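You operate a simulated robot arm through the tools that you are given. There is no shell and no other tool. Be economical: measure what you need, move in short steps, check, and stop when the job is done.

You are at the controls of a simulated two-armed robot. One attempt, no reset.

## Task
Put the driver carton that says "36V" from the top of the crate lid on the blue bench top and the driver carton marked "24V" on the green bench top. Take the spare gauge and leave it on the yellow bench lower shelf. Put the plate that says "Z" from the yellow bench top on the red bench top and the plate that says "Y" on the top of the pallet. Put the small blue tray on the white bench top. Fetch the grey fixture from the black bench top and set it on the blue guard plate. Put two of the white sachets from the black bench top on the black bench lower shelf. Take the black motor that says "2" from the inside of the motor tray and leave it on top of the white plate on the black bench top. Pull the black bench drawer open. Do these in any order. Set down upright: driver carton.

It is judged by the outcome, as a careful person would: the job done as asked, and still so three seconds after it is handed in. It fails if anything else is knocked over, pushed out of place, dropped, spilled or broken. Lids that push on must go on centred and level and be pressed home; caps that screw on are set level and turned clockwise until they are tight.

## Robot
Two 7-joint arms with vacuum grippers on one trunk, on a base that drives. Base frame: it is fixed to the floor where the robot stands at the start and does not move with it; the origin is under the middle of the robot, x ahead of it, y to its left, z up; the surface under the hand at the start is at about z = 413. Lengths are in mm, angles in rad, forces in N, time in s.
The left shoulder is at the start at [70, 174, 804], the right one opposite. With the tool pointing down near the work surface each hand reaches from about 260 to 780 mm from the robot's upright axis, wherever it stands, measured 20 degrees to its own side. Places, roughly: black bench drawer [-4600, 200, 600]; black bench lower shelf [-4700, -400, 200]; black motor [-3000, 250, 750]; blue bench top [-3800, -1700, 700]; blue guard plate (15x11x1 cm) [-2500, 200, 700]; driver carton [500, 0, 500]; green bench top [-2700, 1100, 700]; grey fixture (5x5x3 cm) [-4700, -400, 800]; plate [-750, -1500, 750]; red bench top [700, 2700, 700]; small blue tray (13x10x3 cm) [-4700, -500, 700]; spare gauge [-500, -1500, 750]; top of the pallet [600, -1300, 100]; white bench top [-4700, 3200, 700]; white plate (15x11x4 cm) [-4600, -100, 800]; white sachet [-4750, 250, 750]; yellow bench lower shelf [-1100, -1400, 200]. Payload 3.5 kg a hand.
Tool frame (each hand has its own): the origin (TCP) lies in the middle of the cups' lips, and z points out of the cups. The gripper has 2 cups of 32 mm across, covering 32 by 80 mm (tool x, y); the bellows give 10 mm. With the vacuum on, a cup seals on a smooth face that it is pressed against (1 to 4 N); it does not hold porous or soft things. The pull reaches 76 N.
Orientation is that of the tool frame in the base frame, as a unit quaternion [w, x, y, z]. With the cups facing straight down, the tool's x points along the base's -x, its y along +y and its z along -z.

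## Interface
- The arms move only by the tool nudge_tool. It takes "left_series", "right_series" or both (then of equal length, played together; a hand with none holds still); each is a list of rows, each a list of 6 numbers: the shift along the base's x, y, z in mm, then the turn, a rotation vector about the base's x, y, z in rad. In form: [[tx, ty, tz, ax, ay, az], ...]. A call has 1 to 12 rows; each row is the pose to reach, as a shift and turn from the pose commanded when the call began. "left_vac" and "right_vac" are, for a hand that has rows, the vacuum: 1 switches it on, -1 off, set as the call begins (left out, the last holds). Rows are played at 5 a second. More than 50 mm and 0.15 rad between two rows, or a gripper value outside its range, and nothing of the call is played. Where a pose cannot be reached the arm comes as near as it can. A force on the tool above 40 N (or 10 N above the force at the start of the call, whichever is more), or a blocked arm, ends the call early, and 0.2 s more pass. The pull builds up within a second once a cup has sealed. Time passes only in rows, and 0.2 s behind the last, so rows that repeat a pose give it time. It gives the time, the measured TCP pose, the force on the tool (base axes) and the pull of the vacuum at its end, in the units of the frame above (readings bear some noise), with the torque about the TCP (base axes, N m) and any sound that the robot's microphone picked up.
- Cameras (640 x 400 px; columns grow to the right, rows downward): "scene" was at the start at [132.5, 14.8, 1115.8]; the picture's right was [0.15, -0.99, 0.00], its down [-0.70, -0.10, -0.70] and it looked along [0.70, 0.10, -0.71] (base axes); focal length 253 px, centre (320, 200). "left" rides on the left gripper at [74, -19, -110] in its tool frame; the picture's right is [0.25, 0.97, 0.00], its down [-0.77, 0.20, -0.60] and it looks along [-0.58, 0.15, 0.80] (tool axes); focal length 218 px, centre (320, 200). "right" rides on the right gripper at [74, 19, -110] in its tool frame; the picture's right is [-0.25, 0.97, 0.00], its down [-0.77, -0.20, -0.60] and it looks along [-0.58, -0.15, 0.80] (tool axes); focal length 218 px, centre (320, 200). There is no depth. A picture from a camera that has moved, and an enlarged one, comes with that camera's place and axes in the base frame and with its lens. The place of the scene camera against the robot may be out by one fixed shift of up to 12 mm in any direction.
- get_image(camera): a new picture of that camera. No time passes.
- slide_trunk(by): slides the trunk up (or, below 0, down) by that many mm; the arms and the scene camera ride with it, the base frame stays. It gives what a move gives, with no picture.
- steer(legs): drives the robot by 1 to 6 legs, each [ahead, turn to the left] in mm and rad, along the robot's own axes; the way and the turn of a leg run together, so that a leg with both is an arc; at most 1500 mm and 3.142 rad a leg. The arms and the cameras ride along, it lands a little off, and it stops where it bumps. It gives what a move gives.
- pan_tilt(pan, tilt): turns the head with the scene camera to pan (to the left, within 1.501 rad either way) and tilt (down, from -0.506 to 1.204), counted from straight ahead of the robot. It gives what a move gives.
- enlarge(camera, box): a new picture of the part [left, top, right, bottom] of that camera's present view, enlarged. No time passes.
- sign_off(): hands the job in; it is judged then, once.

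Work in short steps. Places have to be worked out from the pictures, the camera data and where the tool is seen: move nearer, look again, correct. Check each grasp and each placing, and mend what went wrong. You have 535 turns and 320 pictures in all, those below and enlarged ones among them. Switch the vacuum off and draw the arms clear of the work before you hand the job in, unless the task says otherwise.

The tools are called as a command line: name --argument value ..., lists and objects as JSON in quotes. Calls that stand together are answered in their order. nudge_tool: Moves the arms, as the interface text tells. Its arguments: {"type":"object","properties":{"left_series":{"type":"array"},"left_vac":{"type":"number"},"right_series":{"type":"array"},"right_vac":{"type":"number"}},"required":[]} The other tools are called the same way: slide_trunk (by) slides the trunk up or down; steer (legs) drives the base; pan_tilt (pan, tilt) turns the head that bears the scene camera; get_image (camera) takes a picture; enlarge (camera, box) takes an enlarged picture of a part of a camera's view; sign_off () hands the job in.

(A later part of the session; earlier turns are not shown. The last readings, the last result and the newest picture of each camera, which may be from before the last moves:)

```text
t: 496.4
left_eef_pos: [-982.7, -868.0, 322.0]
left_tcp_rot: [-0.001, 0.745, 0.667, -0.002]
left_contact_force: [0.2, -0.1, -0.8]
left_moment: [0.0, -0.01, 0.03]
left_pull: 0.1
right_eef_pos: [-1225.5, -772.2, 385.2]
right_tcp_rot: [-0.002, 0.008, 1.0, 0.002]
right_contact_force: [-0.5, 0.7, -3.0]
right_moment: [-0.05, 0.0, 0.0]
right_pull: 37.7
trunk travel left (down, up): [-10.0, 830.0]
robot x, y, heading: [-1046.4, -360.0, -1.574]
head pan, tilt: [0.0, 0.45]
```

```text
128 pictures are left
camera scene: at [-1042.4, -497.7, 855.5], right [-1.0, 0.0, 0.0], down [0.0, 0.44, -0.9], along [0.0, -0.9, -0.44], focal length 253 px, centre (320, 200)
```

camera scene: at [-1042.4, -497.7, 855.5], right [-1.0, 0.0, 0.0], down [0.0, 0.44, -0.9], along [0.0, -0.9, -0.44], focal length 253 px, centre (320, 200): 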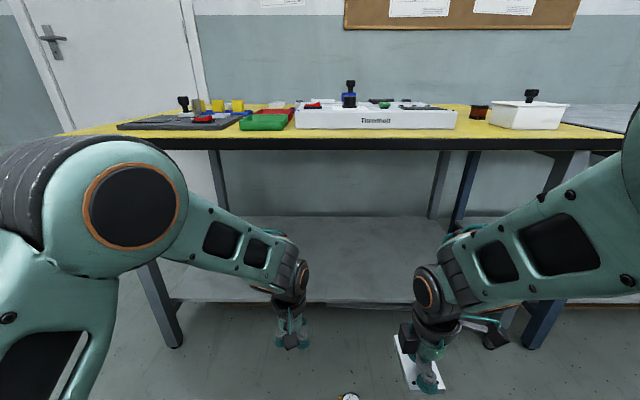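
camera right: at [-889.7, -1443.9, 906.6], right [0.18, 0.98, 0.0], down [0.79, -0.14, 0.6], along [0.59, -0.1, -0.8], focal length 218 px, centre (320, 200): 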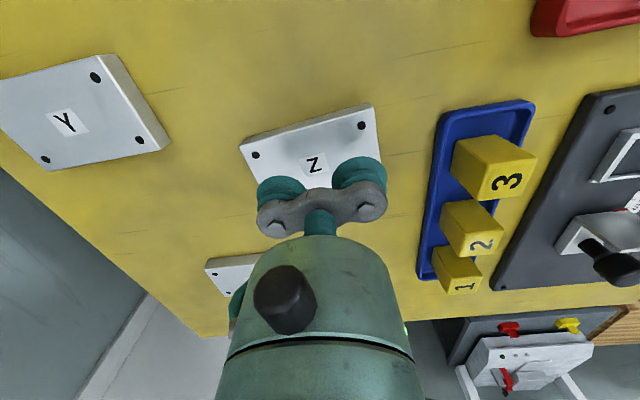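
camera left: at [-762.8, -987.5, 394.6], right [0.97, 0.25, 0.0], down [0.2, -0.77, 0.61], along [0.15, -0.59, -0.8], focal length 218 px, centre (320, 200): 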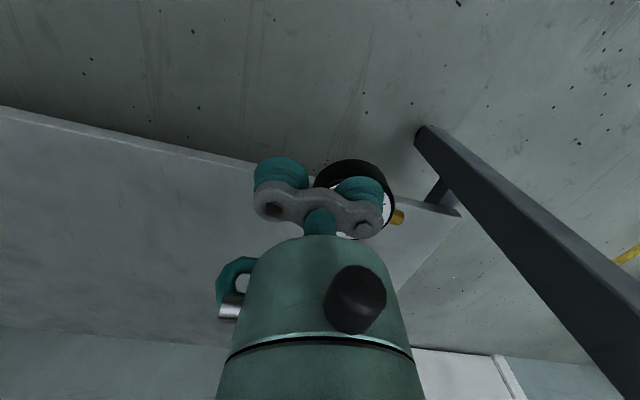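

The left pull is gone: the gauge slipped off and lies on the floor near the base. I look down to find it.

pan_tilt --pan 0.0 --tilt 1.1

get_image --camera "scene"

get_image --camera "left"

```text
t: 497.5
left_eef_pos: [-983.0, -868.6, 322.0]
left_tcp_rot: [-0.002, 0.745, 0.667, -0.001]
left_contact_force: [0.4, -0.2, 0.4]
left_moment: [-0.03, -0.03, 0.0]
left_pull: 0.0
right_eef_pos: [-1224.8, -772.2, 385.8]
right_tcp_rot: [-0.001, 0.007, 1.0, 0.002]
right_contact_force: [0.2, 0.5, -2.4]
right_moment: [-0.04, 0.0, 0.0]
right_pull: 38.3
trunk travel left (down, up): [-10.0, 830.0]
robot x, y, heading: [-1047.0, -357.6, -1.576]
head pan, tilt: [0.0, 1.1]
```

```text
127 pictures are left
camera scene: at [-1042.3, -468.9, 803.4], right [-1.0, 0.0, 0.0], down [0.0, 0.89, -0.45], along [0.0, -0.45, -0.89], focal length 253 px, centre (320, 200)
```

scene: 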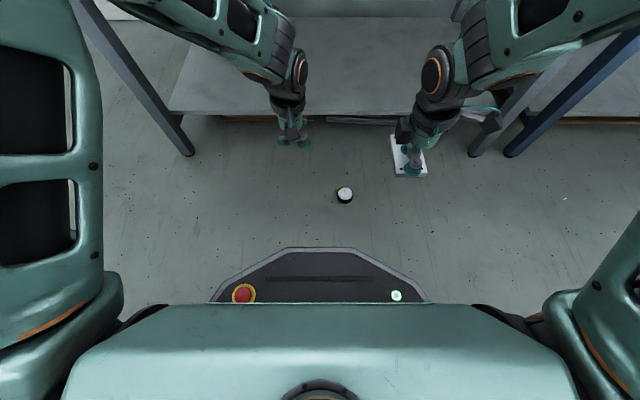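

```text
126 pictures are left
camera left: at [-994.7, -792.3, 433.8], right [0.99, 0.15, 0.0], down [0.12, -0.79, 0.6], along [0.09, -0.6, -0.8], focal length 218 px, centre (320, 200)
```

left: 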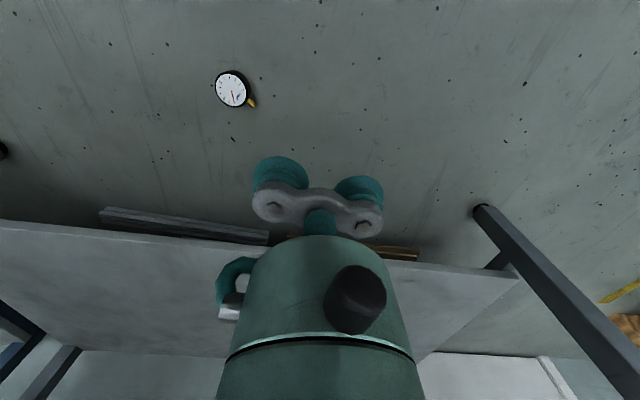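

The gauge stands upright on the floor at about (-1130, -888). I turn right 0.4 so the left hand faces it, and pick it up again.

steer --legs '[[0, -0.4]]'

get_image --camera "left"

get_image --camera "scene"

```text
t: 499.1
left_eef_pos: [-1187.6, -851.5, 322.5]
left_tcp_rot: [-0.001, 0.863, 0.506, 0.0]
left_contact_force: [-0.5, 0.2, -0.2]
left_moment: [-0.01, -0.01, 0.02]
left_pull: 0.0
right_eef_pos: [-1372.1, -668.5, 385.8]
right_tcp_rot: [-0.001, 0.207, 0.978, 0.002]
right_contact_force: [0.3, -0.2, -2.3]
right_moment: [-0.06, 0.05, 0.01]
right_pull: 37.5
trunk travel left (down, up): [-10.0, 830.0]
robot x, y, heading: [-1043.1, -360.6, -1.975]
head pan, tilt: [0.0, 1.1]
```

```text
125 pictures are left
camera left: at [-1168.5, -777.2, 433.9], right [0.97, -0.25, 0.0], down [-0.2, -0.77, 0.6], along [-0.15, -0.58, -0.8], focal length 218 px, centre (320, 200)
```

left: 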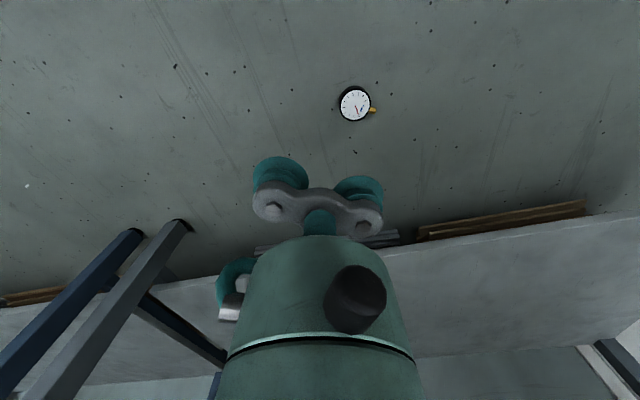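

```text
124 pictures are left
camera scene: at [-1086.5, -459.7, 803.4], right [-0.92, 0.39, 0.0], down [0.35, 0.82, -0.45], along [-0.18, -0.42, -0.89], focal length 253 px, centre (320, 200)
```

scene: 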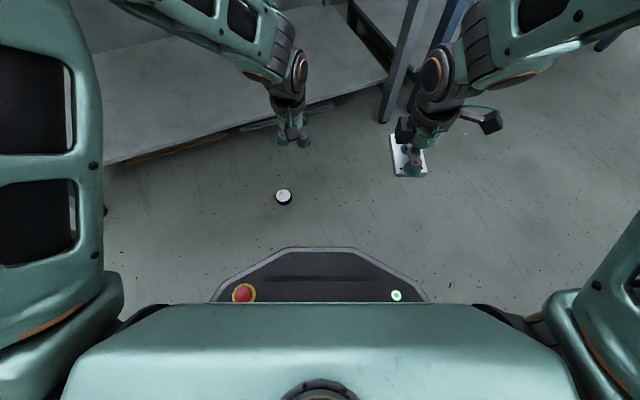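

Dial centre ≈ (-1132, -887). I go down over it with the +y cup (TCP ≈ (-1153, -875)).

nudge_tool --left_series '[[12, -8, -40, 0, 0, 0], [24, -16, -85, 0, 0, 0], [35, -23, -130, 0, 0, 0], [35, -23, -175, 0, 0, 0], [35, -23, -215, 0, 0, 0], [35, -23, -240, 0, 0, 0]]'

get_image --camera "left"

get_image --camera "scene"

```text
t: 500.5
left_eef_pos: [-1152.6, -874.2, 82.1]
left_tcp_rot: [-0.001, 0.863, 0.505, -0.001]
left_contact_force: [0.3, -0.4, 0.6]
left_moment: [0.01, 0.01, -0.02]
left_pull: 0.1
right_eef_pos: [-1372.0, -667.2, 386.1]
right_tcp_rot: [-0.002, 0.207, 0.978, 0.002]
right_contact_force: [0.7, 0.0, -3.0]
right_moment: [-0.08, 0.04, -0.02]
right_pull: 37.8
trunk travel left (down, up): [-10.0, 830.0]
robot x, y, heading: [-1041.0, -356.8, -1.971]
head pan, tilt: [0.0, 1.1]
```

```text
123 pictures are left
camera left: at [-1133.7, -800.5, 193.7], right [0.97, -0.25, 0.0], down [-0.2, -0.77, 0.6], along [-0.15, -0.58, -0.8], focal length 218 px, centre (320, 200)
```

left: 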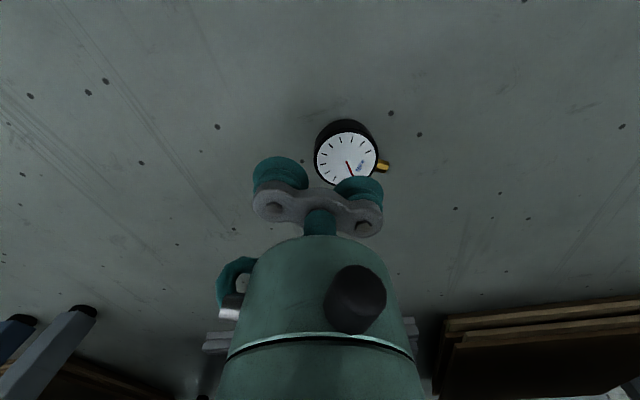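

```text
122 pictures are left
camera scene: at [-1086.5, -459.6, 803.4], right [-0.92, 0.39, 0.0], down [0.35, 0.82, -0.45], along [-0.18, -0.42, -0.89], focal length 253 px, centre (320, 200)
```

scene: 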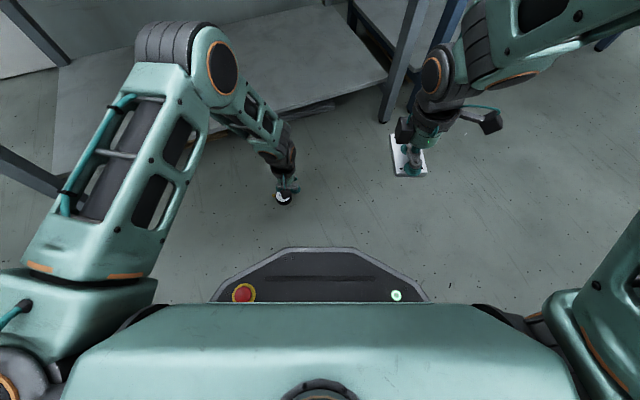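

Correct by (-1, -6) and descend to seal at about z≈16.

nudge_tool --left_series '[[-1, -6, -35, 0, 0, 0], [-1, -6, -52, 0, 0, 0], [-1, -6, -58, 0, 0, 0], [-1, -6, -62, 0, 0, 0], [-1, -6, -65, 0, 0, 0], [-1, -6, -67, 0, 0, 0], [-1, -6, -67, 0, 0, 0], [-1, -6, -67, 0, 0, 0]]' --left_vac 1

```text
t: 502.3
left_eef_pos: [-1154.3, -880.7, 16.3]
left_tcp_rot: [0.0, 0.863, 0.505, -0.001]
left_contact_force: [1.1, 10.4, 20.9]
left_moment: [-0.55, -0.88, 0.06]
left_pull: 37.6
right_eef_pos: [-1372.5, -668.4, 387.1]
right_tcp_rot: [-0.002, 0.207, 0.978, 0.001]
right_contact_force: [-0.1, 0.3, -2.5]
right_moment: [-0.07, 0.03, 0.01]
right_pull: 37.3
trunk travel left (down, up): [-10.0, 830.0]
robot x, y, heading: [-1044.6, -358.3, -1.975]
head pan, tilt: [0.0, 1.1]
```

Sealed again. I lift it and check it hangs level.

nudge_tool --left_series '[[0, 0, 10, 0, 0, 0], [0, 0, 40, 0, 0, 0], [0, 0, 85, 0, 0, 0], [0, 0, 130, 0, 0, 0], [0, 0, 175, 0, 0, 0], [0, 0, 220, 0, 0, 0], [0, 0, 265, 0, 0, 0]]'

get_image --camera "left"

```text
t: 503.9
left_eef_pos: [-1153.3, -878.8, 281.0]
left_tcp_rot: [-0.002, 0.863, 0.506, 0.001]
left_contact_force: [-0.1, -0.2, -0.5]
left_moment: [-0.4, -0.71, -0.01]
left_pull: 37.8
right_eef_pos: [-1373.2, -668.3, 385.1]
right_tcp_rot: [-0.001, 0.207, 0.978, 0.002]
right_contact_force: [0.7, -0.9, -2.9]
right_moment: [-0.04, 0.07, -0.01]
right_pull: 38.3
trunk travel left (down, up): [-10.0, 830.0]
robot x, y, heading: [-1043.8, -358.3, -1.977]
head pan, tilt: [0.0, 1.1]
```

```text
121 pictures are left
camera left: at [-1134.4, -805.0, 392.1], right [0.97, -0.25, 0.0], down [-0.2, -0.77, 0.6], along [-0.15, -0.58, -0.8], focal length 218 px, centre (320, 200)
```

left: 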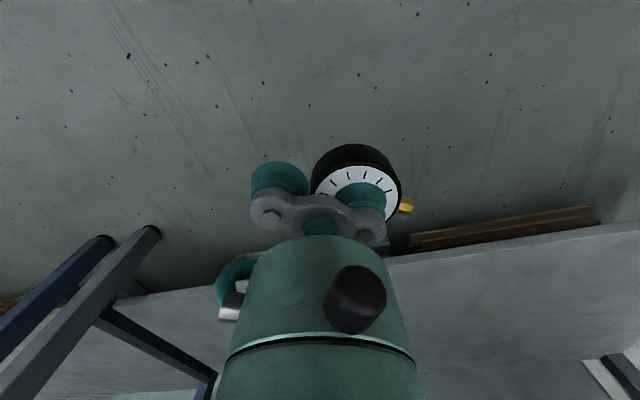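

Held. I turn back to face the bench squarely and stretch the left hand forward.

steer --legs '[[0, 0.4]]'

nudge_tool --left_series '[[0, -35, 2, 0, 0, 0], [0, -70, 4, 0, 0, 0], [0, -105, 6, 0, 0, 0], [0, -135, 8, 0, 0, 0]]'

pan_tilt --pan 0.0 --tilt 0.6

get_image --camera "scene"

get_image --camera "left"

```text
t: 505.4
left_eef_pos: [-943.9, -882.6, 280.2]
left_tcp_rot: [-0.001, 0.746, 0.666, 0.0]
left_contact_force: [0.0, -0.7, -1.4]
left_moment: [-0.09, -0.76, -0.04]
left_pull: 37.7
right_eef_pos: [-1227.4, -770.9, 387.4]
right_tcp_rot: [-0.002, 0.009, 1.0, 0.001]
right_contact_force: [-0.2, -0.7, -3.1]
right_moment: [-0.05, 0.06, 0.03]
right_pull: 37.7
trunk travel left (down, up): [-10.0, 830.0]
robot x, y, heading: [-1043.7, -358.8, -1.582]
head pan, tilt: [0.0, 1.1]
```

```text
t: 506.4
left_eef_pos: [-943.5, -1017.3, 288.5]
left_tcp_rot: [-0.002, 0.746, 0.666, 0.0]
left_contact_force: [-0.4, 0.0, -1.6]
left_moment: [-0.1, -0.78, -0.02]
left_pull: 37.6
right_eef_pos: [-1226.8, -772.3, 386.3]
right_tcp_rot: [-0.002, 0.01, 1.0, 0.002]
right_contact_force: [-0.1, 0.2, -2.0]
right_moment: [-0.1, 0.0, 0.0]
right_pull: 37.8
trunk travel left (down, up): [-10.0, 830.0]
robot x, y, heading: [-1043.1, -357.6, -1.578]
head pan, tilt: [0.0, 1.1]
```

```text
t: 507.4
left_eef_pos: [-942.6, -1017.3, 287.9]
left_tcp_rot: [-0.002, 0.746, 0.666, 0.0]
left_contact_force: [-0.1, -0.1, -1.0]
left_moment: [-0.14, -0.79, -0.02]
left_pull: 37.8
right_eef_pos: [-1227.6, -770.6, 386.1]
right_tcp_rot: [-0.002, 0.01, 1.0, 0.001]
right_contact_force: [0.2, -0.3, -2.7]
right_moment: [-0.07, 0.02, 0.03]
right_pull: 37.2
trunk travel left (down, up): [-10.0, 830.0]
robot x, y, heading: [-1045.2, -358.9, -1.576]
head pan, tilt: [0.0, 0.6]
```

```text
120 pictures are left
camera scene: at [-1042.8, -494.1, 841.9], right [-1.0, 0.01, 0.0], down [0.0, 0.57, -0.82], along [-0.01, -0.82, -0.57], focal length 253 px, centre (320, 200)
```

scene: 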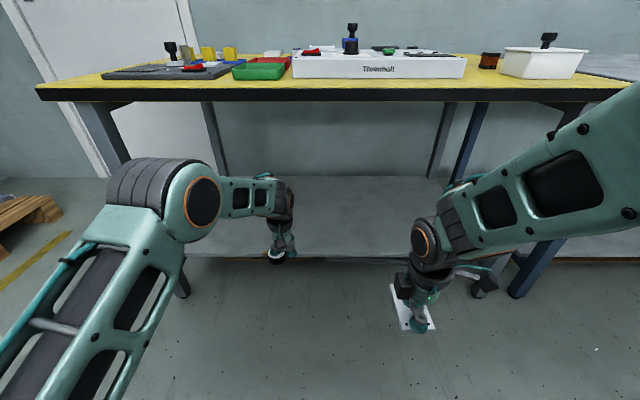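

```text
119 pictures are left
camera left: at [-953.9, -940.3, 399.5], right [0.99, 0.14, 0.0], down [0.11, -0.79, 0.6], along [0.08, -0.6, -0.8], focal length 218 px, centre (320, 200)
```

left: 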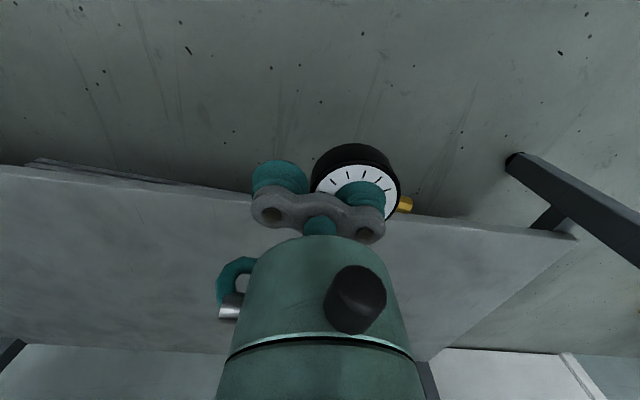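

Geometry matches the earlier shelf placement. I drive in 180 mm.

steer --legs '[[180, 0]]'

nudge_tool --left_series '[[0, 0, -25, 0, 0, 0], [0, 0, -50, 0, 0, 0], [0, 0, -70, 0, 0, 0], [0, 0, -80, 0, 0, 0]]'

get_image --camera "left"

```text
t: 508.9
left_eef_pos: [-943.9, -1195.7, 288.2]
left_tcp_rot: [-0.002, 0.746, 0.666, 0.0]
left_contact_force: [-0.2, -0.2, -1.6]
left_moment: [-0.12, -0.77, 0.02]
left_pull: 37.8
right_eef_pos: [-1228.2, -949.5, 386.5]
right_tcp_rot: [-0.002, 0.009, 1.0, 0.002]
right_contact_force: [0.4, 0.3, -1.9]
right_moment: [-0.09, 0.0, -0.01]
right_pull: 37.2
trunk travel left (down, up): [-10.0, 830.0]
robot x, y, heading: [-1046.9, -536.6, -1.581]
head pan, tilt: [0.0, 0.6]
```

```text
t: 509.9
left_eef_pos: [-944.0, -1194.6, 207.7]
left_tcp_rot: [-0.001, 0.746, 0.666, 0.0]
left_contact_force: [0.6, 0.3, -0.9]
left_moment: [-0.11, -0.8, -0.02]
left_pull: 38.0
right_eef_pos: [-1228.5, -949.7, 385.6]
right_tcp_rot: [-0.002, 0.01, 1.0, 0.001]
right_contact_force: [0.1, 1.4, -2.4]
right_moment: [-0.1, 0.04, 0.01]
right_pull: 38.0
trunk travel left (down, up): [-10.0, 830.0]
robot x, y, heading: [-1043.9, -539.1, -1.576]
head pan, tilt: [0.0, 0.6]
```

```text
118 pictures are left
camera left: at [-955.2, -1118.4, 319.6], right [0.99, 0.14, 0.0], down [0.11, -0.79, 0.6], along [0.08, -0.6, -0.8], focal length 218 px, centre (320, 200)
```

left: 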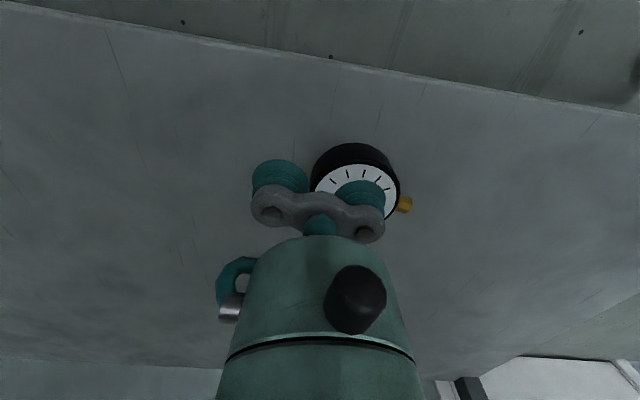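

The gauge is over the shelf. I lower it slowly until contact.

nudge_tool --left_series '[[0, 0, -6, 0, 0, 0], [0, 0, -11, 0, 0, 0], [0, 0, -15, 0, 0, 0], [0, 0, -19, 0, 0, 0], [0, 0, -22, 0, 0, 0], [0, 0, -25, 0, 0, 0]]'

```text
t: 511.3
left_eef_pos: [-944.0, -1196.2, 186.9]
left_tcp_rot: [0.001, 0.746, 0.666, -0.003]
left_contact_force: [0.8, 6.0, 29.2]
left_moment: [-0.08, -1.14, 0.14]
left_pull: 37.9
right_eef_pos: [-1228.9, -948.5, 387.1]
right_tcp_rot: [-0.002, 0.009, 1.0, 0.0]
right_contact_force: [-0.4, 0.0, -2.9]
right_moment: [-0.02, 0.03, 0.02]
right_pull: 37.9
trunk travel left (down, up): [-10.0, 830.0]
robot x, y, heading: [-1047.0, -535.0, -1.577]
head pan, tilt: [0.0, 0.6]
```

Contact. I release, lift and check.

nudge_tool --left_series '[[0, 0, 3, 0, 0, 0], [0, 0, 4, 0, 0, 0], [0, 0, 4, 0, 0, 0], [0, 0, 8, 0, 0, 0], [0, 0, 20, 0, 0, 0], [0, 0, 50, 0, 0, 0], [0, 0, 85, 0, 0, 0]]' --left_vac -1

get_image --camera "left"

```text
t: 512.9
left_eef_pos: [-943.4, -1193.4, 267.8]
left_tcp_rot: [-0.001, 0.746, 0.666, 0.0]
left_contact_force: [-0.6, 0.3, 0.2]
left_moment: [-0.02, -0.05, -0.02]
left_pull: 0.0
right_eef_pos: [-1228.1, -949.2, 386.2]
right_tcp_rot: [-0.001, 0.01, 1.0, 0.002]
right_contact_force: [-0.2, -0.1, -3.4]
right_moment: [-0.08, 0.0, 0.0]
right_pull: 38.0
trunk travel left (down, up): [-10.0, 830.0]
robot x, y, heading: [-1047.8, -534.8, -1.581]
head pan, tilt: [0.0, 0.6]
```

```text
117 pictures are left
camera left: at [-954.0, -1118.2, 379.7], right [0.99, 0.14, 0.0], down [0.11, -0.79, 0.6], along [0.08, -0.6, -0.8], focal length 218 px, centre (320, 200)
```

left: 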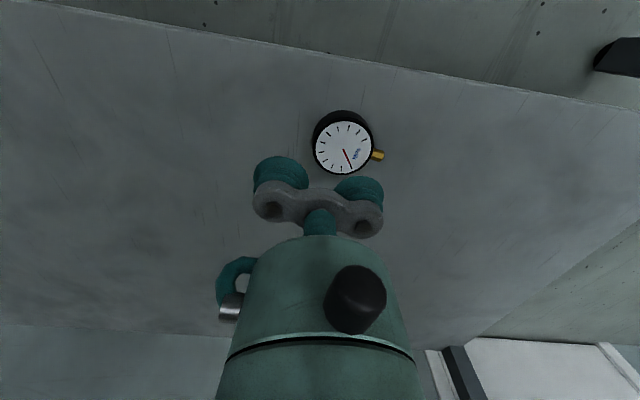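

The gauge rests upright on the shelf. I back out, retract, and raise the trunk.

steer --legs '[[-130, 0]]'

nudge_tool --left_series '[[0, 40, 0, 0, 0, 0], [0, 80, 0, 0, 0, 0], [5, 120, 20, 0, 0, 0], [10, 160, 50, 0, 0, 0], [20, 200, 80, 0, 0, 0], [30, 235, 110, 0, 0, 0]]'

slide_trunk --by 400

slide_trunk --by 140

pan_tilt --pan 0.6 --tilt 0.5

get_image --camera "scene"

```text
t: 514.2
left_eef_pos: [-942.4, -1064.2, 268.5]
left_tcp_rot: [-0.001, 0.746, 0.666, 0.0]
left_contact_force: [0.3, 0.3, -0.2]
left_moment: [0.04, -0.01, 0.01]
left_pull: 0.0
right_eef_pos: [-1227.5, -818.8, 386.0]
right_tcp_rot: [-0.001, 0.01, 1.0, 0.002]
right_contact_force: [0.2, -0.6, -2.3]
right_moment: [-0.08, 0.01, 0.02]
right_pull: 38.1
trunk travel left (down, up): [-10.0, 830.0]
robot x, y, heading: [-1042.9, -405.8, -1.573]
head pan, tilt: [0.0, 0.6]
```

```text
refused: row 4 steps farther than a row can; nothing moved
```

```text
t: 516.5
left_eef_pos: [-942.5, -1004.4, 434.3]
left_tcp_rot: [-0.071, 0.744, 0.661, 0.064]
left_contact_force: [0.3, 0.0, 0.3]
left_moment: [-0.02, 0.01, 0.01]
left_pull: 0.0
right_eef_pos: [-1228.7, -818.6, 651.4]
right_tcp_rot: [-0.003, 0.009, 1.0, 0.001]
right_contact_force: [-0.2, 0.3, -1.8]
right_moment: [-0.13, -0.03, 0.02]
right_pull: 37.9
trunk travel left (down, up): [-273.0, 567.0]
robot x, y, heading: [-1048.1, -407.7, -1.584]
head pan, tilt: [0.0, 0.6]
stopped: the arm was blocked; the commanded pose is now the measured one
```

```text
t: 518.1
left_eef_pos: [-939.1, -944.2, 498.4]
left_tcp_rot: [-0.126, 0.736, 0.653, 0.121]
left_contact_force: [-0.3, -0.5, 0.5]
left_moment: [-0.03, -0.02, 0.04]
left_pull: 0.0
right_eef_pos: [-1228.0, -820.4, 788.5]
right_tcp_rot: [-0.002, 0.01, 1.0, 0.003]
right_contact_force: [-0.7, 1.3, -2.7]
right_moment: [-0.07, -0.03, -0.01]
right_pull: 37.6
trunk travel left (down, up): [-412.0, 428.0]
robot x, y, heading: [-1044.9, -406.5, -1.583]
head pan, tilt: [0.0, 0.6]
stopped: the arm was blocked; the commanded pose is now the measured one
```

```text
t: 519.1
left_eef_pos: [-940.0, -944.4, 497.9]
left_tcp_rot: [-0.126, 0.737, 0.654, 0.117]
left_contact_force: [-0.2, 0.2, 0.1]
left_moment: [-0.04, 0.0, -0.02]
left_pull: 0.0
right_eef_pos: [-1227.6, -818.9, 786.6]
right_tcp_rot: [-0.002, 0.01, 1.0, 0.002]
right_contact_force: [0.4, 0.6, -2.2]
right_moment: [-0.08, 0.03, 0.02]
right_pull: 37.9
trunk travel left (down, up): [-412.0, 428.0]
robot x, y, heading: [-1042.6, -404.0, -1.577]
head pan, tilt: [0.6, 0.499]
```

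```text
116 pictures are left
camera scene: at [-990.4, -529.3, 1252.4], right [-0.83, -0.56, 0.0], down [-0.27, 0.4, -0.88], along [0.49, -0.73, -0.48], focal length 253 px, centre (320, 200)
```

scene: 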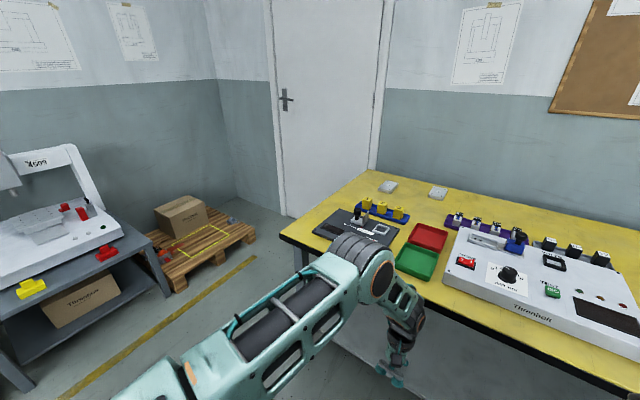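

A refused move again let the trunk rise with the left arm still forward; the arm yielded and nothing on the bench seems disturbed. I now retract the left hand in small steps.

nudge_tool --left_series '[[0, 30, 0, 0, 0, 0], [0, 60, 0, 0, 0, 0], [5, 90, 10, 0, 0, 0], [10, 115, 20, 0, 0, 0]]'

```text
t: 520.1
left_eef_pos: [-931.1, -831.6, 519.4]
left_tcp_rot: [-0.124, 0.737, 0.654, 0.117]
left_contact_force: [0.4, -0.3, 0.4]
left_moment: [-0.01, 0.0, -0.02]
left_pull: 0.1
right_eef_pos: [-1227.8, -819.1, 787.3]
right_tcp_rot: [-0.001, 0.01, 1.0, 0.002]
right_contact_force: [0.0, -0.1, -3.2]
right_moment: [-0.07, 0.0, 0.01]
right_pull: 37.5
trunk travel left (down, up): [-412.0, 428.0]
robot x, y, heading: [-1044.8, -404.9, -1.575]
head pan, tilt: [0.6, 0.499]
```

I level the tool and raise the left hand to the ready height.

nudge_tool --left_series '[[0, 0, 30, -0.06, 0, 0], [5, 5, 65, -0.12, 0, 0], [10, 10, 105, -0.18, 0.005, 0], [15, 10, 145, -0.24, 0.01, 0], [20, 10, 185, -0.3, 0.01, 0], [25, 10, 225, -0.342, 0.01, 0.006], [30, 10, 265, -0.342, 0.01, 0.006]]'

get_image --camera "scene"

```text
t: 521.7
left_eef_pos: [-900.0, -820.5, 785.8]
left_tcp_rot: [-0.001, 0.747, 0.665, 0.0]
left_contact_force: [-0.1, 0.0, 0.8]
left_moment: [-0.01, 0.01, 0.02]
left_pull: 0.1
right_eef_pos: [-1228.1, -818.0, 787.6]
right_tcp_rot: [-0.001, 0.01, 1.0, 0.001]
right_contact_force: [0.1, 0.1, -2.5]
right_moment: [-0.12, 0.05, 0.0]
right_pull: 38.1
trunk travel left (down, up): [-412.0, 428.0]
robot x, y, heading: [-1046.2, -404.5, -1.578]
head pan, tilt: [0.6, 0.499]
```

```text
115 pictures are left
camera scene: at [-991.4, -527.7, 1252.7], right [-0.83, -0.56, 0.0], down [-0.27, 0.4, -0.88], along [0.49, -0.73, -0.48], focal length 253 px, centre (320, 200)
```

scene: 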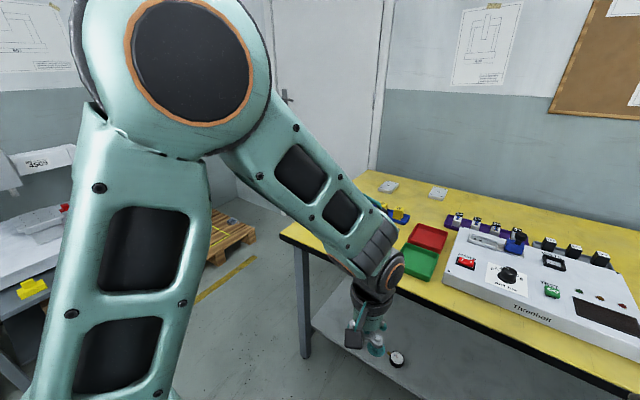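

The gauge can be seen on the shelf and the arm is normal again. I raise the trunk and drive round to the bench's east end for plate Y.

slide_trunk --by 140

steer --legs '[[0, 1.575], [945, 0], [0, -1.57]]'

pan_tilt --pan 0.0 --tilt 0.6

get_image --camera "scene"

```text
t: 523.4
left_eef_pos: [-899.7, -821.8, 924.5]
left_tcp_rot: [-0.001, 0.747, 0.665, -0.001]
left_contact_force: [0.1, 0.3, 0.2]
left_moment: [-0.01, 0.0, 0.0]
left_pull: 0.1
right_eef_pos: [-1227.9, -818.6, 926.7]
right_tcp_rot: [-0.002, 0.01, 1.0, 0.002]
right_contact_force: [0.1, 0.0, -1.9]
right_moment: [-0.03, -0.02, 0.0]
right_pull: 37.6
trunk travel left (down, up): [-552.0, 288.0]
robot x, y, heading: [-1046.3, -403.4, -1.576]
head pan, tilt: [0.6, 0.499]
```

```text
t: 536.0
left_eef_pos: [57.0, -810.7, 923.4]
left_tcp_rot: [-0.001, 0.74, 0.672, 0.0]
left_contact_force: [-0.5, -0.2, 0.2]
left_moment: [-0.03, -0.02, -0.01]
left_pull: 0.1
right_eef_pos: [-271.0, -814.9, 928.8]
right_tcp_rot: [-0.001, 0.001, 1.0, 0.002]
right_contact_force: [-0.7, 1.3, -3.2]
right_moment: [-0.13, -0.01, -0.01]
right_pull: 38.2
trunk travel left (down, up): [-552.0, 288.0]
robot x, y, heading: [-98.3, -392.2, -1.556]
head pan, tilt: [0.6, 0.499]
```

```text
t: 537.0
left_eef_pos: [56.8, -811.6, 924.2]
left_tcp_rot: [-0.001, 0.74, 0.673, 0.0]
left_contact_force: [0.5, -0.2, -0.3]
left_moment: [-0.02, 0.01, 0.01]
left_pull: 0.1
right_eef_pos: [-271.1, -814.1, 927.5]
right_tcp_rot: [-0.001, 0.001, 1.0, 0.001]
right_contact_force: [-0.4, 0.0, -2.6]
right_moment: [-0.1, 0.03, -0.02]
right_pull: 37.9
trunk travel left (down, up): [-552.0, 288.0]
robot x, y, heading: [-94.8, -396.5, -1.56]
head pan, tilt: [0.0, 0.6]
```

```text
114 pictures are left
camera scene: at [-91.4, -533.9, 1383.6], right [-1.0, -0.01, 0.0], down [-0.01, 0.56, -0.83], along [0.01, -0.82, -0.57], focal length 253 px, centre (320, 200)
```

scene: 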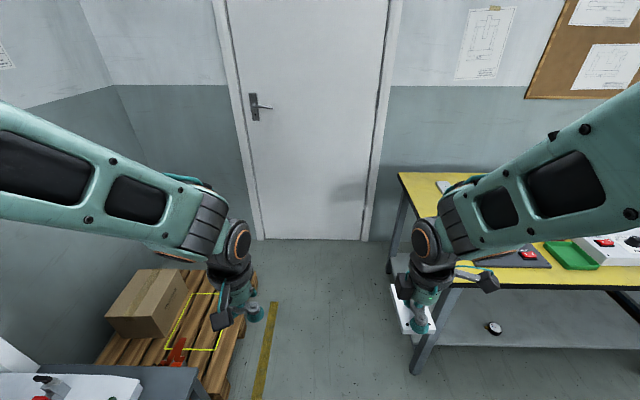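

The corridor is clear but a grey table corner is near x≈190. I keep to x≈-160 going south, then turn west to face the bench end.

steer --legs '[[0, -0.271], [252, 0], [0, 0.26], [760, 0]]'

get_image --camera "scene"

```text
t: 544.3
left_eef_pos: [-5.0, -1810.5, 925.1]
left_tcp_rot: [-0.001, 0.741, 0.672, 0.0]
left_contact_force: [-0.2, 0.0, -0.8]
left_moment: [0.01, 0.0, 0.0]
left_pull: 0.1
right_eef_pos: [-332.7, -1813.0, 926.9]
right_tcp_rot: [-0.002, 0.003, 1.0, 0.002]
right_contact_force: [0.3, 0.0, -2.7]
right_moment: [-0.1, 0.0, -0.02]
right_pull: 37.4
trunk travel left (down, up): [-552.0, 288.0]
robot x, y, heading: [-154.1, -1400.5, -1.559]
head pan, tilt: [0.0, 0.6]
```

```text
113 pictures are left
camera scene: at [-152.7, -1533.7, 1383.5], right [-1.0, -0.01, 0.0], down [-0.01, 0.57, -0.82], along [0.01, -0.82, -0.57], focal length 253 px, centre (320, 200)
```

scene: 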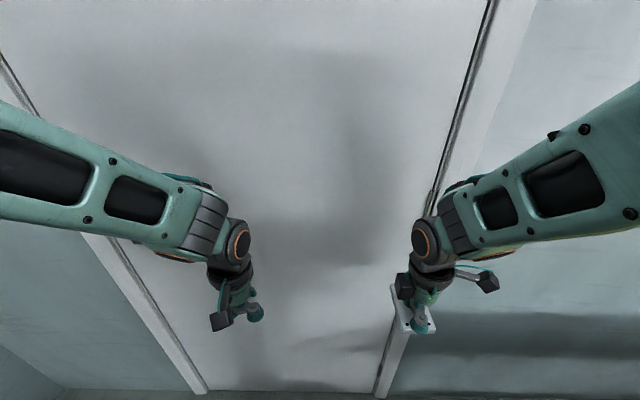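

I turn right to face the bench end.

steer --legs '[[0, -1.58]]'

get_image --camera "scene"

get_image --camera "left"

```text
t: 548.6
left_eef_pos: [-570.7, -1547.4, 924.9]
left_tcp_rot: [-0.001, 0.999, -0.05, -0.001]
left_contact_force: [0.8, -0.1, 0.3]
left_moment: [-0.02, 0.01, -0.01]
left_pull: 0.2
right_eef_pos: [-570.8, -1219.8, 926.6]
right_tcp_rot: [0.001, 0.71, 0.704, 0.002]
right_contact_force: [0.2, -0.2, -2.7]
right_moment: [-0.02, 0.13, -0.02]
right_pull: 37.5
trunk travel left (down, up): [-552.0, 288.0]
robot x, y, heading: [-159.3, -1396.4, -3.132]
head pan, tilt: [0.0, 0.6]
```

```text
112 pictures are left
camera scene: at [-292.7, -1395.7, 1383.6], right [-0.01, 1.0, 0.0], down [0.57, 0.0, -0.82], along [-0.82, -0.01, -0.57], focal length 253 px, centre (320, 200)
```

scene: 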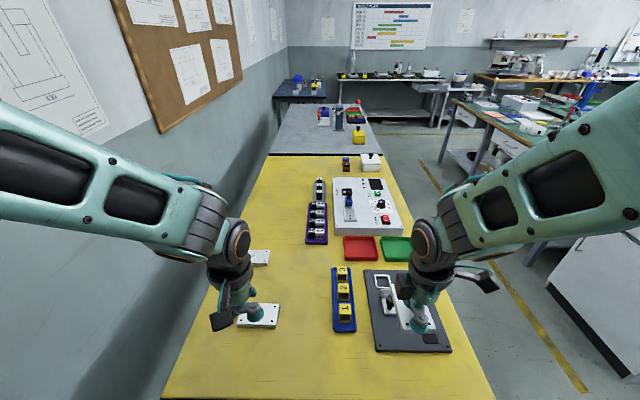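

```text
111 pictures are left
camera left: at [-495.6, -1534.7, 1035.9], right [0.15, -0.99, 0.0], down [-0.79, -0.12, 0.6], along [-0.6, -0.09, -0.8], focal length 218 px, centre (320, 200)
```

left: 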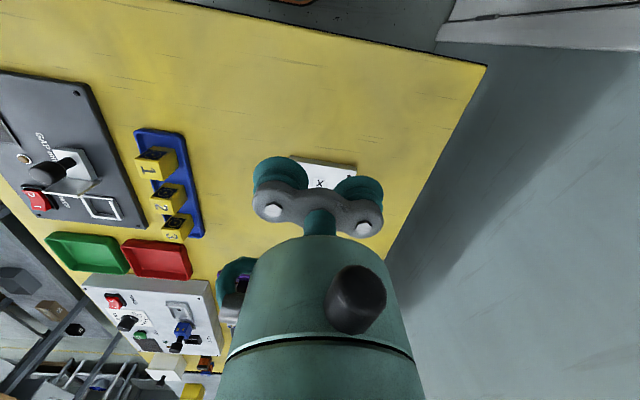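

Plate Y's long side is along y, matching my left cups. I move 35 mm closer and extend the left hand toward Y.

steer --legs '[[35, 0]]'

nudge_tool --left_series '[[-40, -7, 0, 0, 0, 0.02], [-80, -14, 0, 0, 0, 0.04], [-120, -21, 0, 0, 0, 0.06], [-160, -28, 0, 0, 0, 0.08], [-200, -35, 0, 0, 0, 0.1], [-235, -43, 0, 0, 0, 0.1]]'

get_image --camera "left"

```text
t: 549.4
left_eef_pos: [-604.7, -1547.8, 925.0]
left_tcp_rot: [-0.001, 0.999, -0.051, 0.0]
left_contact_force: [-0.5, 0.0, 0.3]
left_moment: [0.0, 0.02, -0.01]
left_pull: 0.0
right_eef_pos: [-605.4, -1219.1, 928.2]
right_tcp_rot: [0.0, 0.71, 0.704, 0.003]
right_contact_force: [-0.1, 0.2, -3.0]
right_moment: [0.0, 0.11, 0.0]
right_pull: 37.8
trunk travel left (down, up): [-552.0, 288.0]
robot x, y, heading: [-192.8, -1397.6, -3.135]
head pan, tilt: [0.0, 0.6]
```

```text
t: 550.8
left_eef_pos: [-841.7, -1590.6, 924.6]
left_tcp_rot: [-0.001, 1.0, 0.0, -0.001]
left_contact_force: [-1.2, 0.0, -0.5]
left_moment: [-0.02, -0.03, -0.02]
left_pull: 0.0
right_eef_pos: [-606.9, -1220.1, 927.1]
right_tcp_rot: [0.0, 0.71, 0.704, 0.004]
right_contact_force: [-0.2, 0.6, -2.6]
right_moment: [0.05, 0.1, 0.05]
right_pull: 37.6
trunk travel left (down, up): [-552.0, 288.0]
robot x, y, heading: [-192.6, -1398.1, -3.138]
head pan, tilt: [0.0, 0.6]
```

```text
110 pictures are left
camera left: at [-769.0, -1571.1, 1035.8], right [0.25, -0.97, 0.0], down [-0.77, -0.2, 0.6], along [-0.58, -0.15, -0.8], focal length 218 px, centre (320, 200)
```

left: 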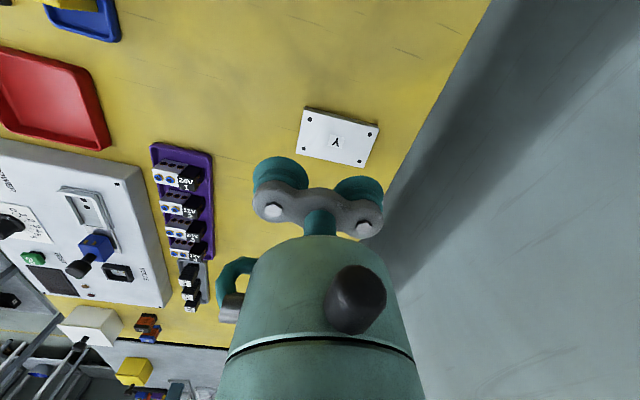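

Y's centre ≈ (-868, -1620), yaw small. I move above it and check.

nudge_tool --left_series '[[-13, -15, -20, 0, 0, 0.02], [-26, -29, -50, 0, 0, 0.035], [-26, -29, -90, 0, 0, 0.035], [-26, -29, -125, 0, 0, 0.035]]'

get_image --camera "left"

```text
t: 551.8
left_eef_pos: [-868.3, -1619.5, 798.4]
left_tcp_rot: [-0.001, 1.0, 0.018, 0.001]
left_contact_force: [-0.9, 0.1, 0.2]
left_moment: [0.02, -0.03, -0.01]
left_pull: 0.0
right_eef_pos: [-608.1, -1220.2, 927.5]
right_tcp_rot: [0.0, 0.709, 0.705, 0.003]
right_contact_force: [0.5, 0.2, -1.9]
right_moment: [0.01, 0.11, 0.01]
right_pull: 37.6
trunk travel left (down, up): [-552.0, 288.0]
robot x, y, heading: [-189.1, -1399.2, -3.131]
head pan, tilt: [0.0, 0.6]
```

```text
109 pictures are left
camera left: at [-794.9, -1597.2, 909.6], right [0.29, -0.96, 0.0], down [-0.76, -0.23, 0.6], along [-0.58, -0.17, -0.8], focal length 218 px, centre (320, 200)
```

left: 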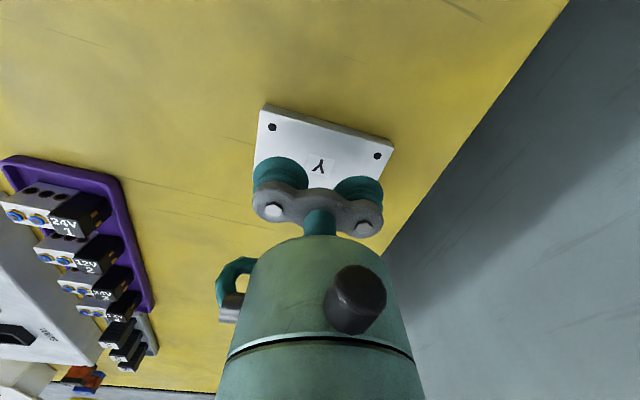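

Shift -5 in x and descend with vacuum.

nudge_tool --left_series '[[-5, 0, -22, 0, 0, 0], [-5, 0, -35, 0, 0, 0], [-5, 0, -41, 0, 0, 0], [-5, 0, -45, 0, 0, 0], [-5, 0, -48, 0, 0, 0], [-5, 0, -48, 0, 0, 0], [-5, 0, -48, 0, 0, 0]]' --left_vac 1

```text
t: 553.4
left_eef_pos: [-871.3, -1619.4, 754.2]
left_tcp_rot: [0.001, 1.0, 0.018, -0.003]
left_contact_force: [-10.4, -3.7, 29.4]
left_moment: [0.19, -0.28, 0.04]
left_pull: 75.5
right_eef_pos: [-604.3, -1219.0, 929.0]
right_tcp_rot: [-0.001, 0.709, 0.705, 0.002]
right_contact_force: [-0.1, -0.9, -3.1]
right_moment: [-0.01, 0.1, 0.0]
right_pull: 37.4
trunk travel left (down, up): [-552.0, 288.0]
robot x, y, heading: [-190.7, -1396.6, -3.134]
head pan, tilt: [0.0, 0.6]
```

Sealed with both cups. I lift and draw it in.

nudge_tool --left_series '[[0, 0, 10, 0, 0, 0], [0, 0, 50, 0, 0, 0], [0, 0, 95, 0, 0, 0], [0, 0, 140, 0, 0, 0], [0, 0, 175, 0, 0, 0], [40, 10, 175, 0, 0, 0], [80, 20, 175, 0, 0, 0], [120, 30, 175, 0, 0, 0], [160, 40, 175, 0, 0, 0], [200, 50, 175, 0, 0, 0], [240, 60, 175, 0, 0, 0], [270, 65, 175, 0, 0, 0]]'

get_image --camera "scene"

```text
t: 556.0
left_eef_pos: [-599.7, -1553.6, 927.4]
left_tcp_rot: [-0.002, 1.0, 0.016, 0.0]
left_contact_force: [1.1, 0.1, -2.8]
left_moment: [0.03, 0.0, 0.01]
left_pull: 75.2
right_eef_pos: [-605.8, -1219.7, 927.8]
right_tcp_rot: [0.001, 0.71, 0.704, 0.003]
right_contact_force: [0.7, 0.6, -1.9]
right_moment: [0.01, 0.16, 0.01]
right_pull: 37.5
trunk travel left (down, up): [-552.0, 288.0]
robot x, y, heading: [-188.8, -1399.7, -3.133]
head pan, tilt: [0.0, 0.6]
```

```text
108 pictures are left
camera scene: at [-326.8, -1395.9, 1383.7], right [-0.01, 1.0, 0.0], down [0.56, 0.0, -0.83], along [-0.83, -0.01, -0.56], focal length 253 px, centre (320, 200)
```

scene: 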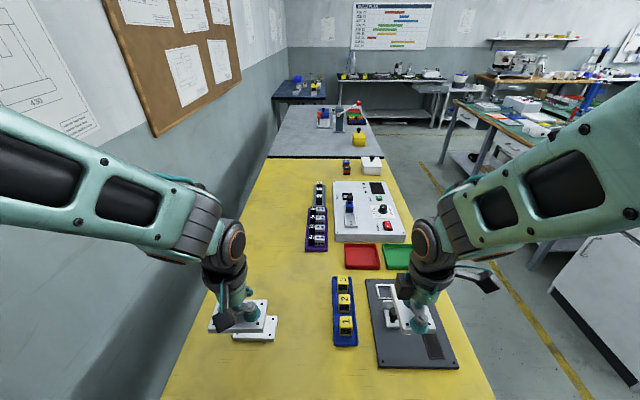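

Y is held. I back up 45 mm, turn round to face east, and look at the pallet.

steer --legs '[[-45, 0], [0, -1.57], [0, -1.57]]'

get_image --camera "scene"

```text
t: 564.6
left_eef_pos: [265.1, -1245.8, 926.5]
left_tcp_rot: [-0.001, -0.011, 1.0, 0.0]
left_contact_force: [-0.1, -0.4, -2.2]
left_moment: [0.0, 0.02, -0.02]
left_pull: 75.1
right_eef_pos: [266.3, -1580.4, 927.7]
right_tcp_rot: [-0.002, -0.701, 0.714, 0.0]
right_contact_force: [-0.3, -0.1, -1.3]
right_moment: [-0.01, -0.15, 0.03]
right_pull: 37.5
trunk travel left (down, up): [-552.0, 288.0]
robot x, y, heading: [-148.1, -1401.3, -0.005]
head pan, tilt: [0.0, 0.6]
```

```text
107 pictures are left
camera scene: at [-5.0, -1395.4, 1383.6], right [0.0, -1.0, 0.0], down [-0.57, 0.0, -0.82], along [0.82, 0.0, -0.57], focal length 253 px, centre (320, 200)
```

scene: 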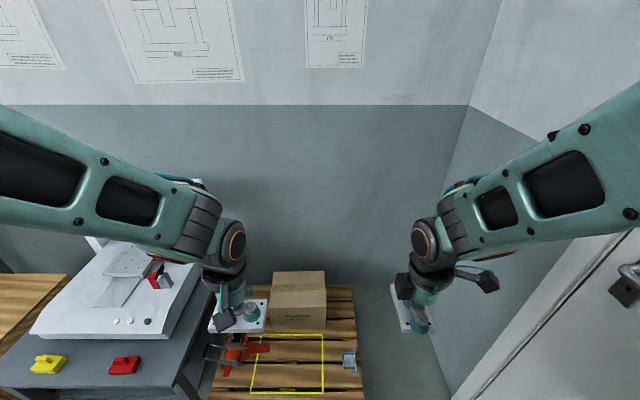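

The pallet with its marked square lies ahead, centred ≈ (501, -1251). I shift a little right/forward to (-40, -1475) to keep the left elbow clear of the grey table.

steer --legs '[[0, -0.6], [130, 0], [0, 0.605]]'

slide_trunk --by -400

pan_tilt --pan 0.25 --tilt 0.75

get_image --camera "scene"

```text
t: 569.2
left_eef_pos: [371.8, -1317.5, 926.5]
left_tcp_rot: [0.0, -0.013, 1.0, -0.002]
left_contact_force: [-0.9, 0.2, -2.7]
left_moment: [0.02, 0.01, 0.02]
left_pull: 75.6
right_eef_pos: [376.3, -1652.2, 927.3]
right_tcp_rot: [-0.003, -0.703, 0.711, 0.0]
right_contact_force: [-0.3, -0.5, -1.5]
right_moment: [-0.01, -0.14, 0.02]
right_pull: 37.7
trunk travel left (down, up): [-552.0, 288.0]
robot x, y, heading: [-40.8, -1473.1, -0.003]
head pan, tilt: [0.0, 0.6]
```

```text
t: 573.0
left_eef_pos: [372.4, -1318.3, 526.5]
left_tcp_rot: [0.0, -0.014, 1.0, -0.001]
left_contact_force: [0.8, -0.5, -3.9]
left_moment: [-0.01, -0.01, -0.03]
left_pull: 75.6
right_eef_pos: [376.2, -1651.5, 527.3]
right_tcp_rot: [-0.003, -0.703, 0.711, 0.0]
right_contact_force: [0.4, 0.0, -2.4]
right_moment: [0.02, -0.12, 0.0]
right_pull: 37.9
trunk travel left (down, up): [-152.0, 688.0]
robot x, y, heading: [-35.5, -1473.3, 0.003]
head pan, tilt: [0.0, 0.6]
```

```text
t: 573.8
left_eef_pos: [373.3, -1317.6, 526.1]
left_tcp_rot: [0.0, -0.014, 1.0, 0.0]
left_contact_force: [0.1, -0.7, -2.0]
left_moment: [0.0, -0.02, -0.03]
left_pull: 75.7
right_eef_pos: [375.5, -1653.3, 526.9]
right_tcp_rot: [-0.002, -0.703, 0.712, 0.002]
right_contact_force: [-0.5, -0.5, -2.3]
right_moment: [0.02, -0.1, -0.01]
right_pull: 38.3
trunk travel left (down, up): [-152.0, 688.0]
robot x, y, heading: [-33.7, -1475.7, -0.001]
head pan, tilt: [0.25, 0.75]
```

```text
106 pictures are left
camera scene: at [94.7, -1448.7, 970.7], right [0.25, -0.97, 0.0], down [-0.66, -0.17, -0.73], along [0.71, 0.18, -0.68], focal length 253 px, centre (320, 200)
```

scene: 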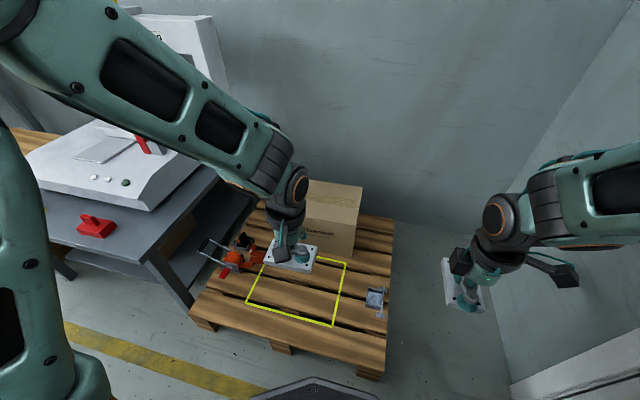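

The marked square is centred ≈ (497, -1275). I take Y over it and lower partway.

nudge_tool --left_series '[[30, 10, -20, 0, 0, 0], [60, 20, -40, 0, 0, 0], [90, 30, -70, 0, 0, 0], [118, 42, -105, 0, 0, 0], [118, 42, -150, 0, 0, 0], [118, 42, -195, 0, 0, 0], [118, 42, -240, 0, 0, 0], [118, 42, -280, 0, 0, 0]]'

get_image --camera "left"

get_image --camera "scene"

```text
t: 575.6
left_eef_pos: [491.6, -1277.8, 246.7]
left_tcp_rot: [0.0, -0.015, 1.0, -0.001]
left_contact_force: [-0.1, 0.5, -2.7]
left_moment: [0.01, 0.05, -0.01]
left_pull: 76.0
right_eef_pos: [375.8, -1651.5, 526.6]
right_tcp_rot: [-0.002, -0.702, 0.712, 0.0]
right_contact_force: [0.9, 0.2, -3.0]
right_moment: [0.0, -0.13, 0.02]
right_pull: 37.6
trunk travel left (down, up): [-152.0, 688.0]
robot x, y, heading: [-36.1, -1471.8, 0.004]
head pan, tilt: [0.25, 0.75]
```

```text
105 pictures are left
camera left: at [417.5, -1297.0, 358.0], right [-0.28, 0.96, 0.0], down [0.76, 0.22, 0.6], along [0.58, 0.17, -0.8], focal length 218 px, centre (320, 200)
```

left: 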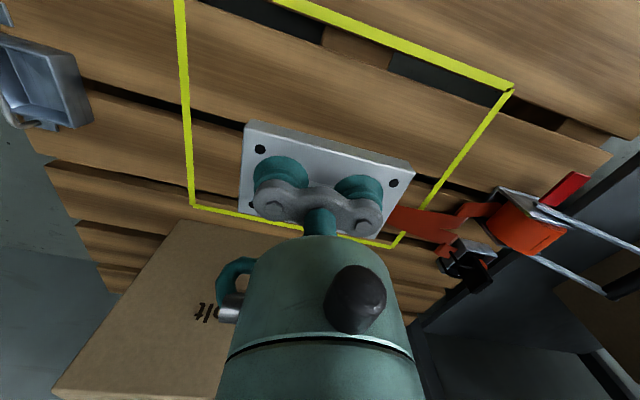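

```text
104 pictures are left
camera scene: at [94.8, -1448.6, 970.7], right [0.25, -0.97, 0.0], down [-0.66, -0.17, -0.73], along [0.71, 0.18, -0.68], focal length 253 px, centre (320, 200)
```

scene: 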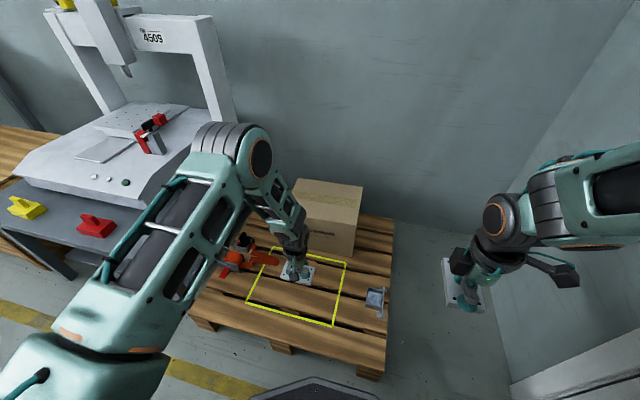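

The landing spot lies inside the square; I shift 15 mm toward me so it rests fully on one plank, then lower to contact.

nudge_tool --left_series '[[-8, 0, -30, 0, 0, 0], [-15, 0, -60, 0, 0, 0], [-15, 0, -80, 0, 0, 0], [-15, 0, -88, 0, 0, 0], [-15, 0, -94, 0, 0, 0], [-15, 0, -100, 0, 0, 0]]'

```text
t: 577.0
left_eef_pos: [475.8, -1276.7, 145.8]
left_tcp_rot: [0.001, -0.015, 1.0, 0.0]
left_contact_force: [0.3, 0.5, -2.7]
left_moment: [0.05, 0.01, 0.01]
left_pull: 75.0
right_eef_pos: [377.0, -1651.6, 526.8]
right_tcp_rot: [-0.003, -0.703, 0.711, 0.0]
right_contact_force: [0.5, -0.3, -2.1]
right_moment: [0.0, -0.15, 0.02]
right_pull: 37.4
trunk travel left (down, up): [-152.0, 688.0]
robot x, y, heading: [-36.7, -1470.8, 0.003]
head pan, tilt: [0.25, 0.75]
```

No contact yet; continue down in small steps.

nudge_tool --left_series '[[0, 0, -4, 0, 0, 0], [0, 0, -8, 0, 0, 0], [0, 0, -12, 0, 0, 0], [0, 0, -16, 0, 0, 0], [0, 0, -20, 0, 0, 0], [0, 0, -24, 0, 0, 0], [0, 0, -28, 0, 0, 0]]'

```text
t: 577.7
left_eef_pos: [476.6, -1275.5, 141.0]
left_tcp_rot: [0.001, -0.015, 1.0, -0.001]
left_contact_force: [-9.3, 0.6, 28.0]
left_moment: [0.05, 0.03, -0.17]
left_pull: 75.9
right_eef_pos: [374.2, -1652.4, 528.5]
right_tcp_rot: [-0.002, -0.703, 0.712, 0.0]
right_contact_force: [0.6, -0.1, -2.7]
right_moment: [-0.01, -0.14, 0.06]
right_pull: 37.3
trunk travel left (down, up): [-152.0, 688.0]
robot x, y, heading: [-36.7, -1473.5, 0.001]
head pan, tilt: [0.25, 0.75]
stopped in row 3 (left hand): the force on the tool passed its limit at 46 N (the readings are from after the stop); the commanded pose is now the measured one
```

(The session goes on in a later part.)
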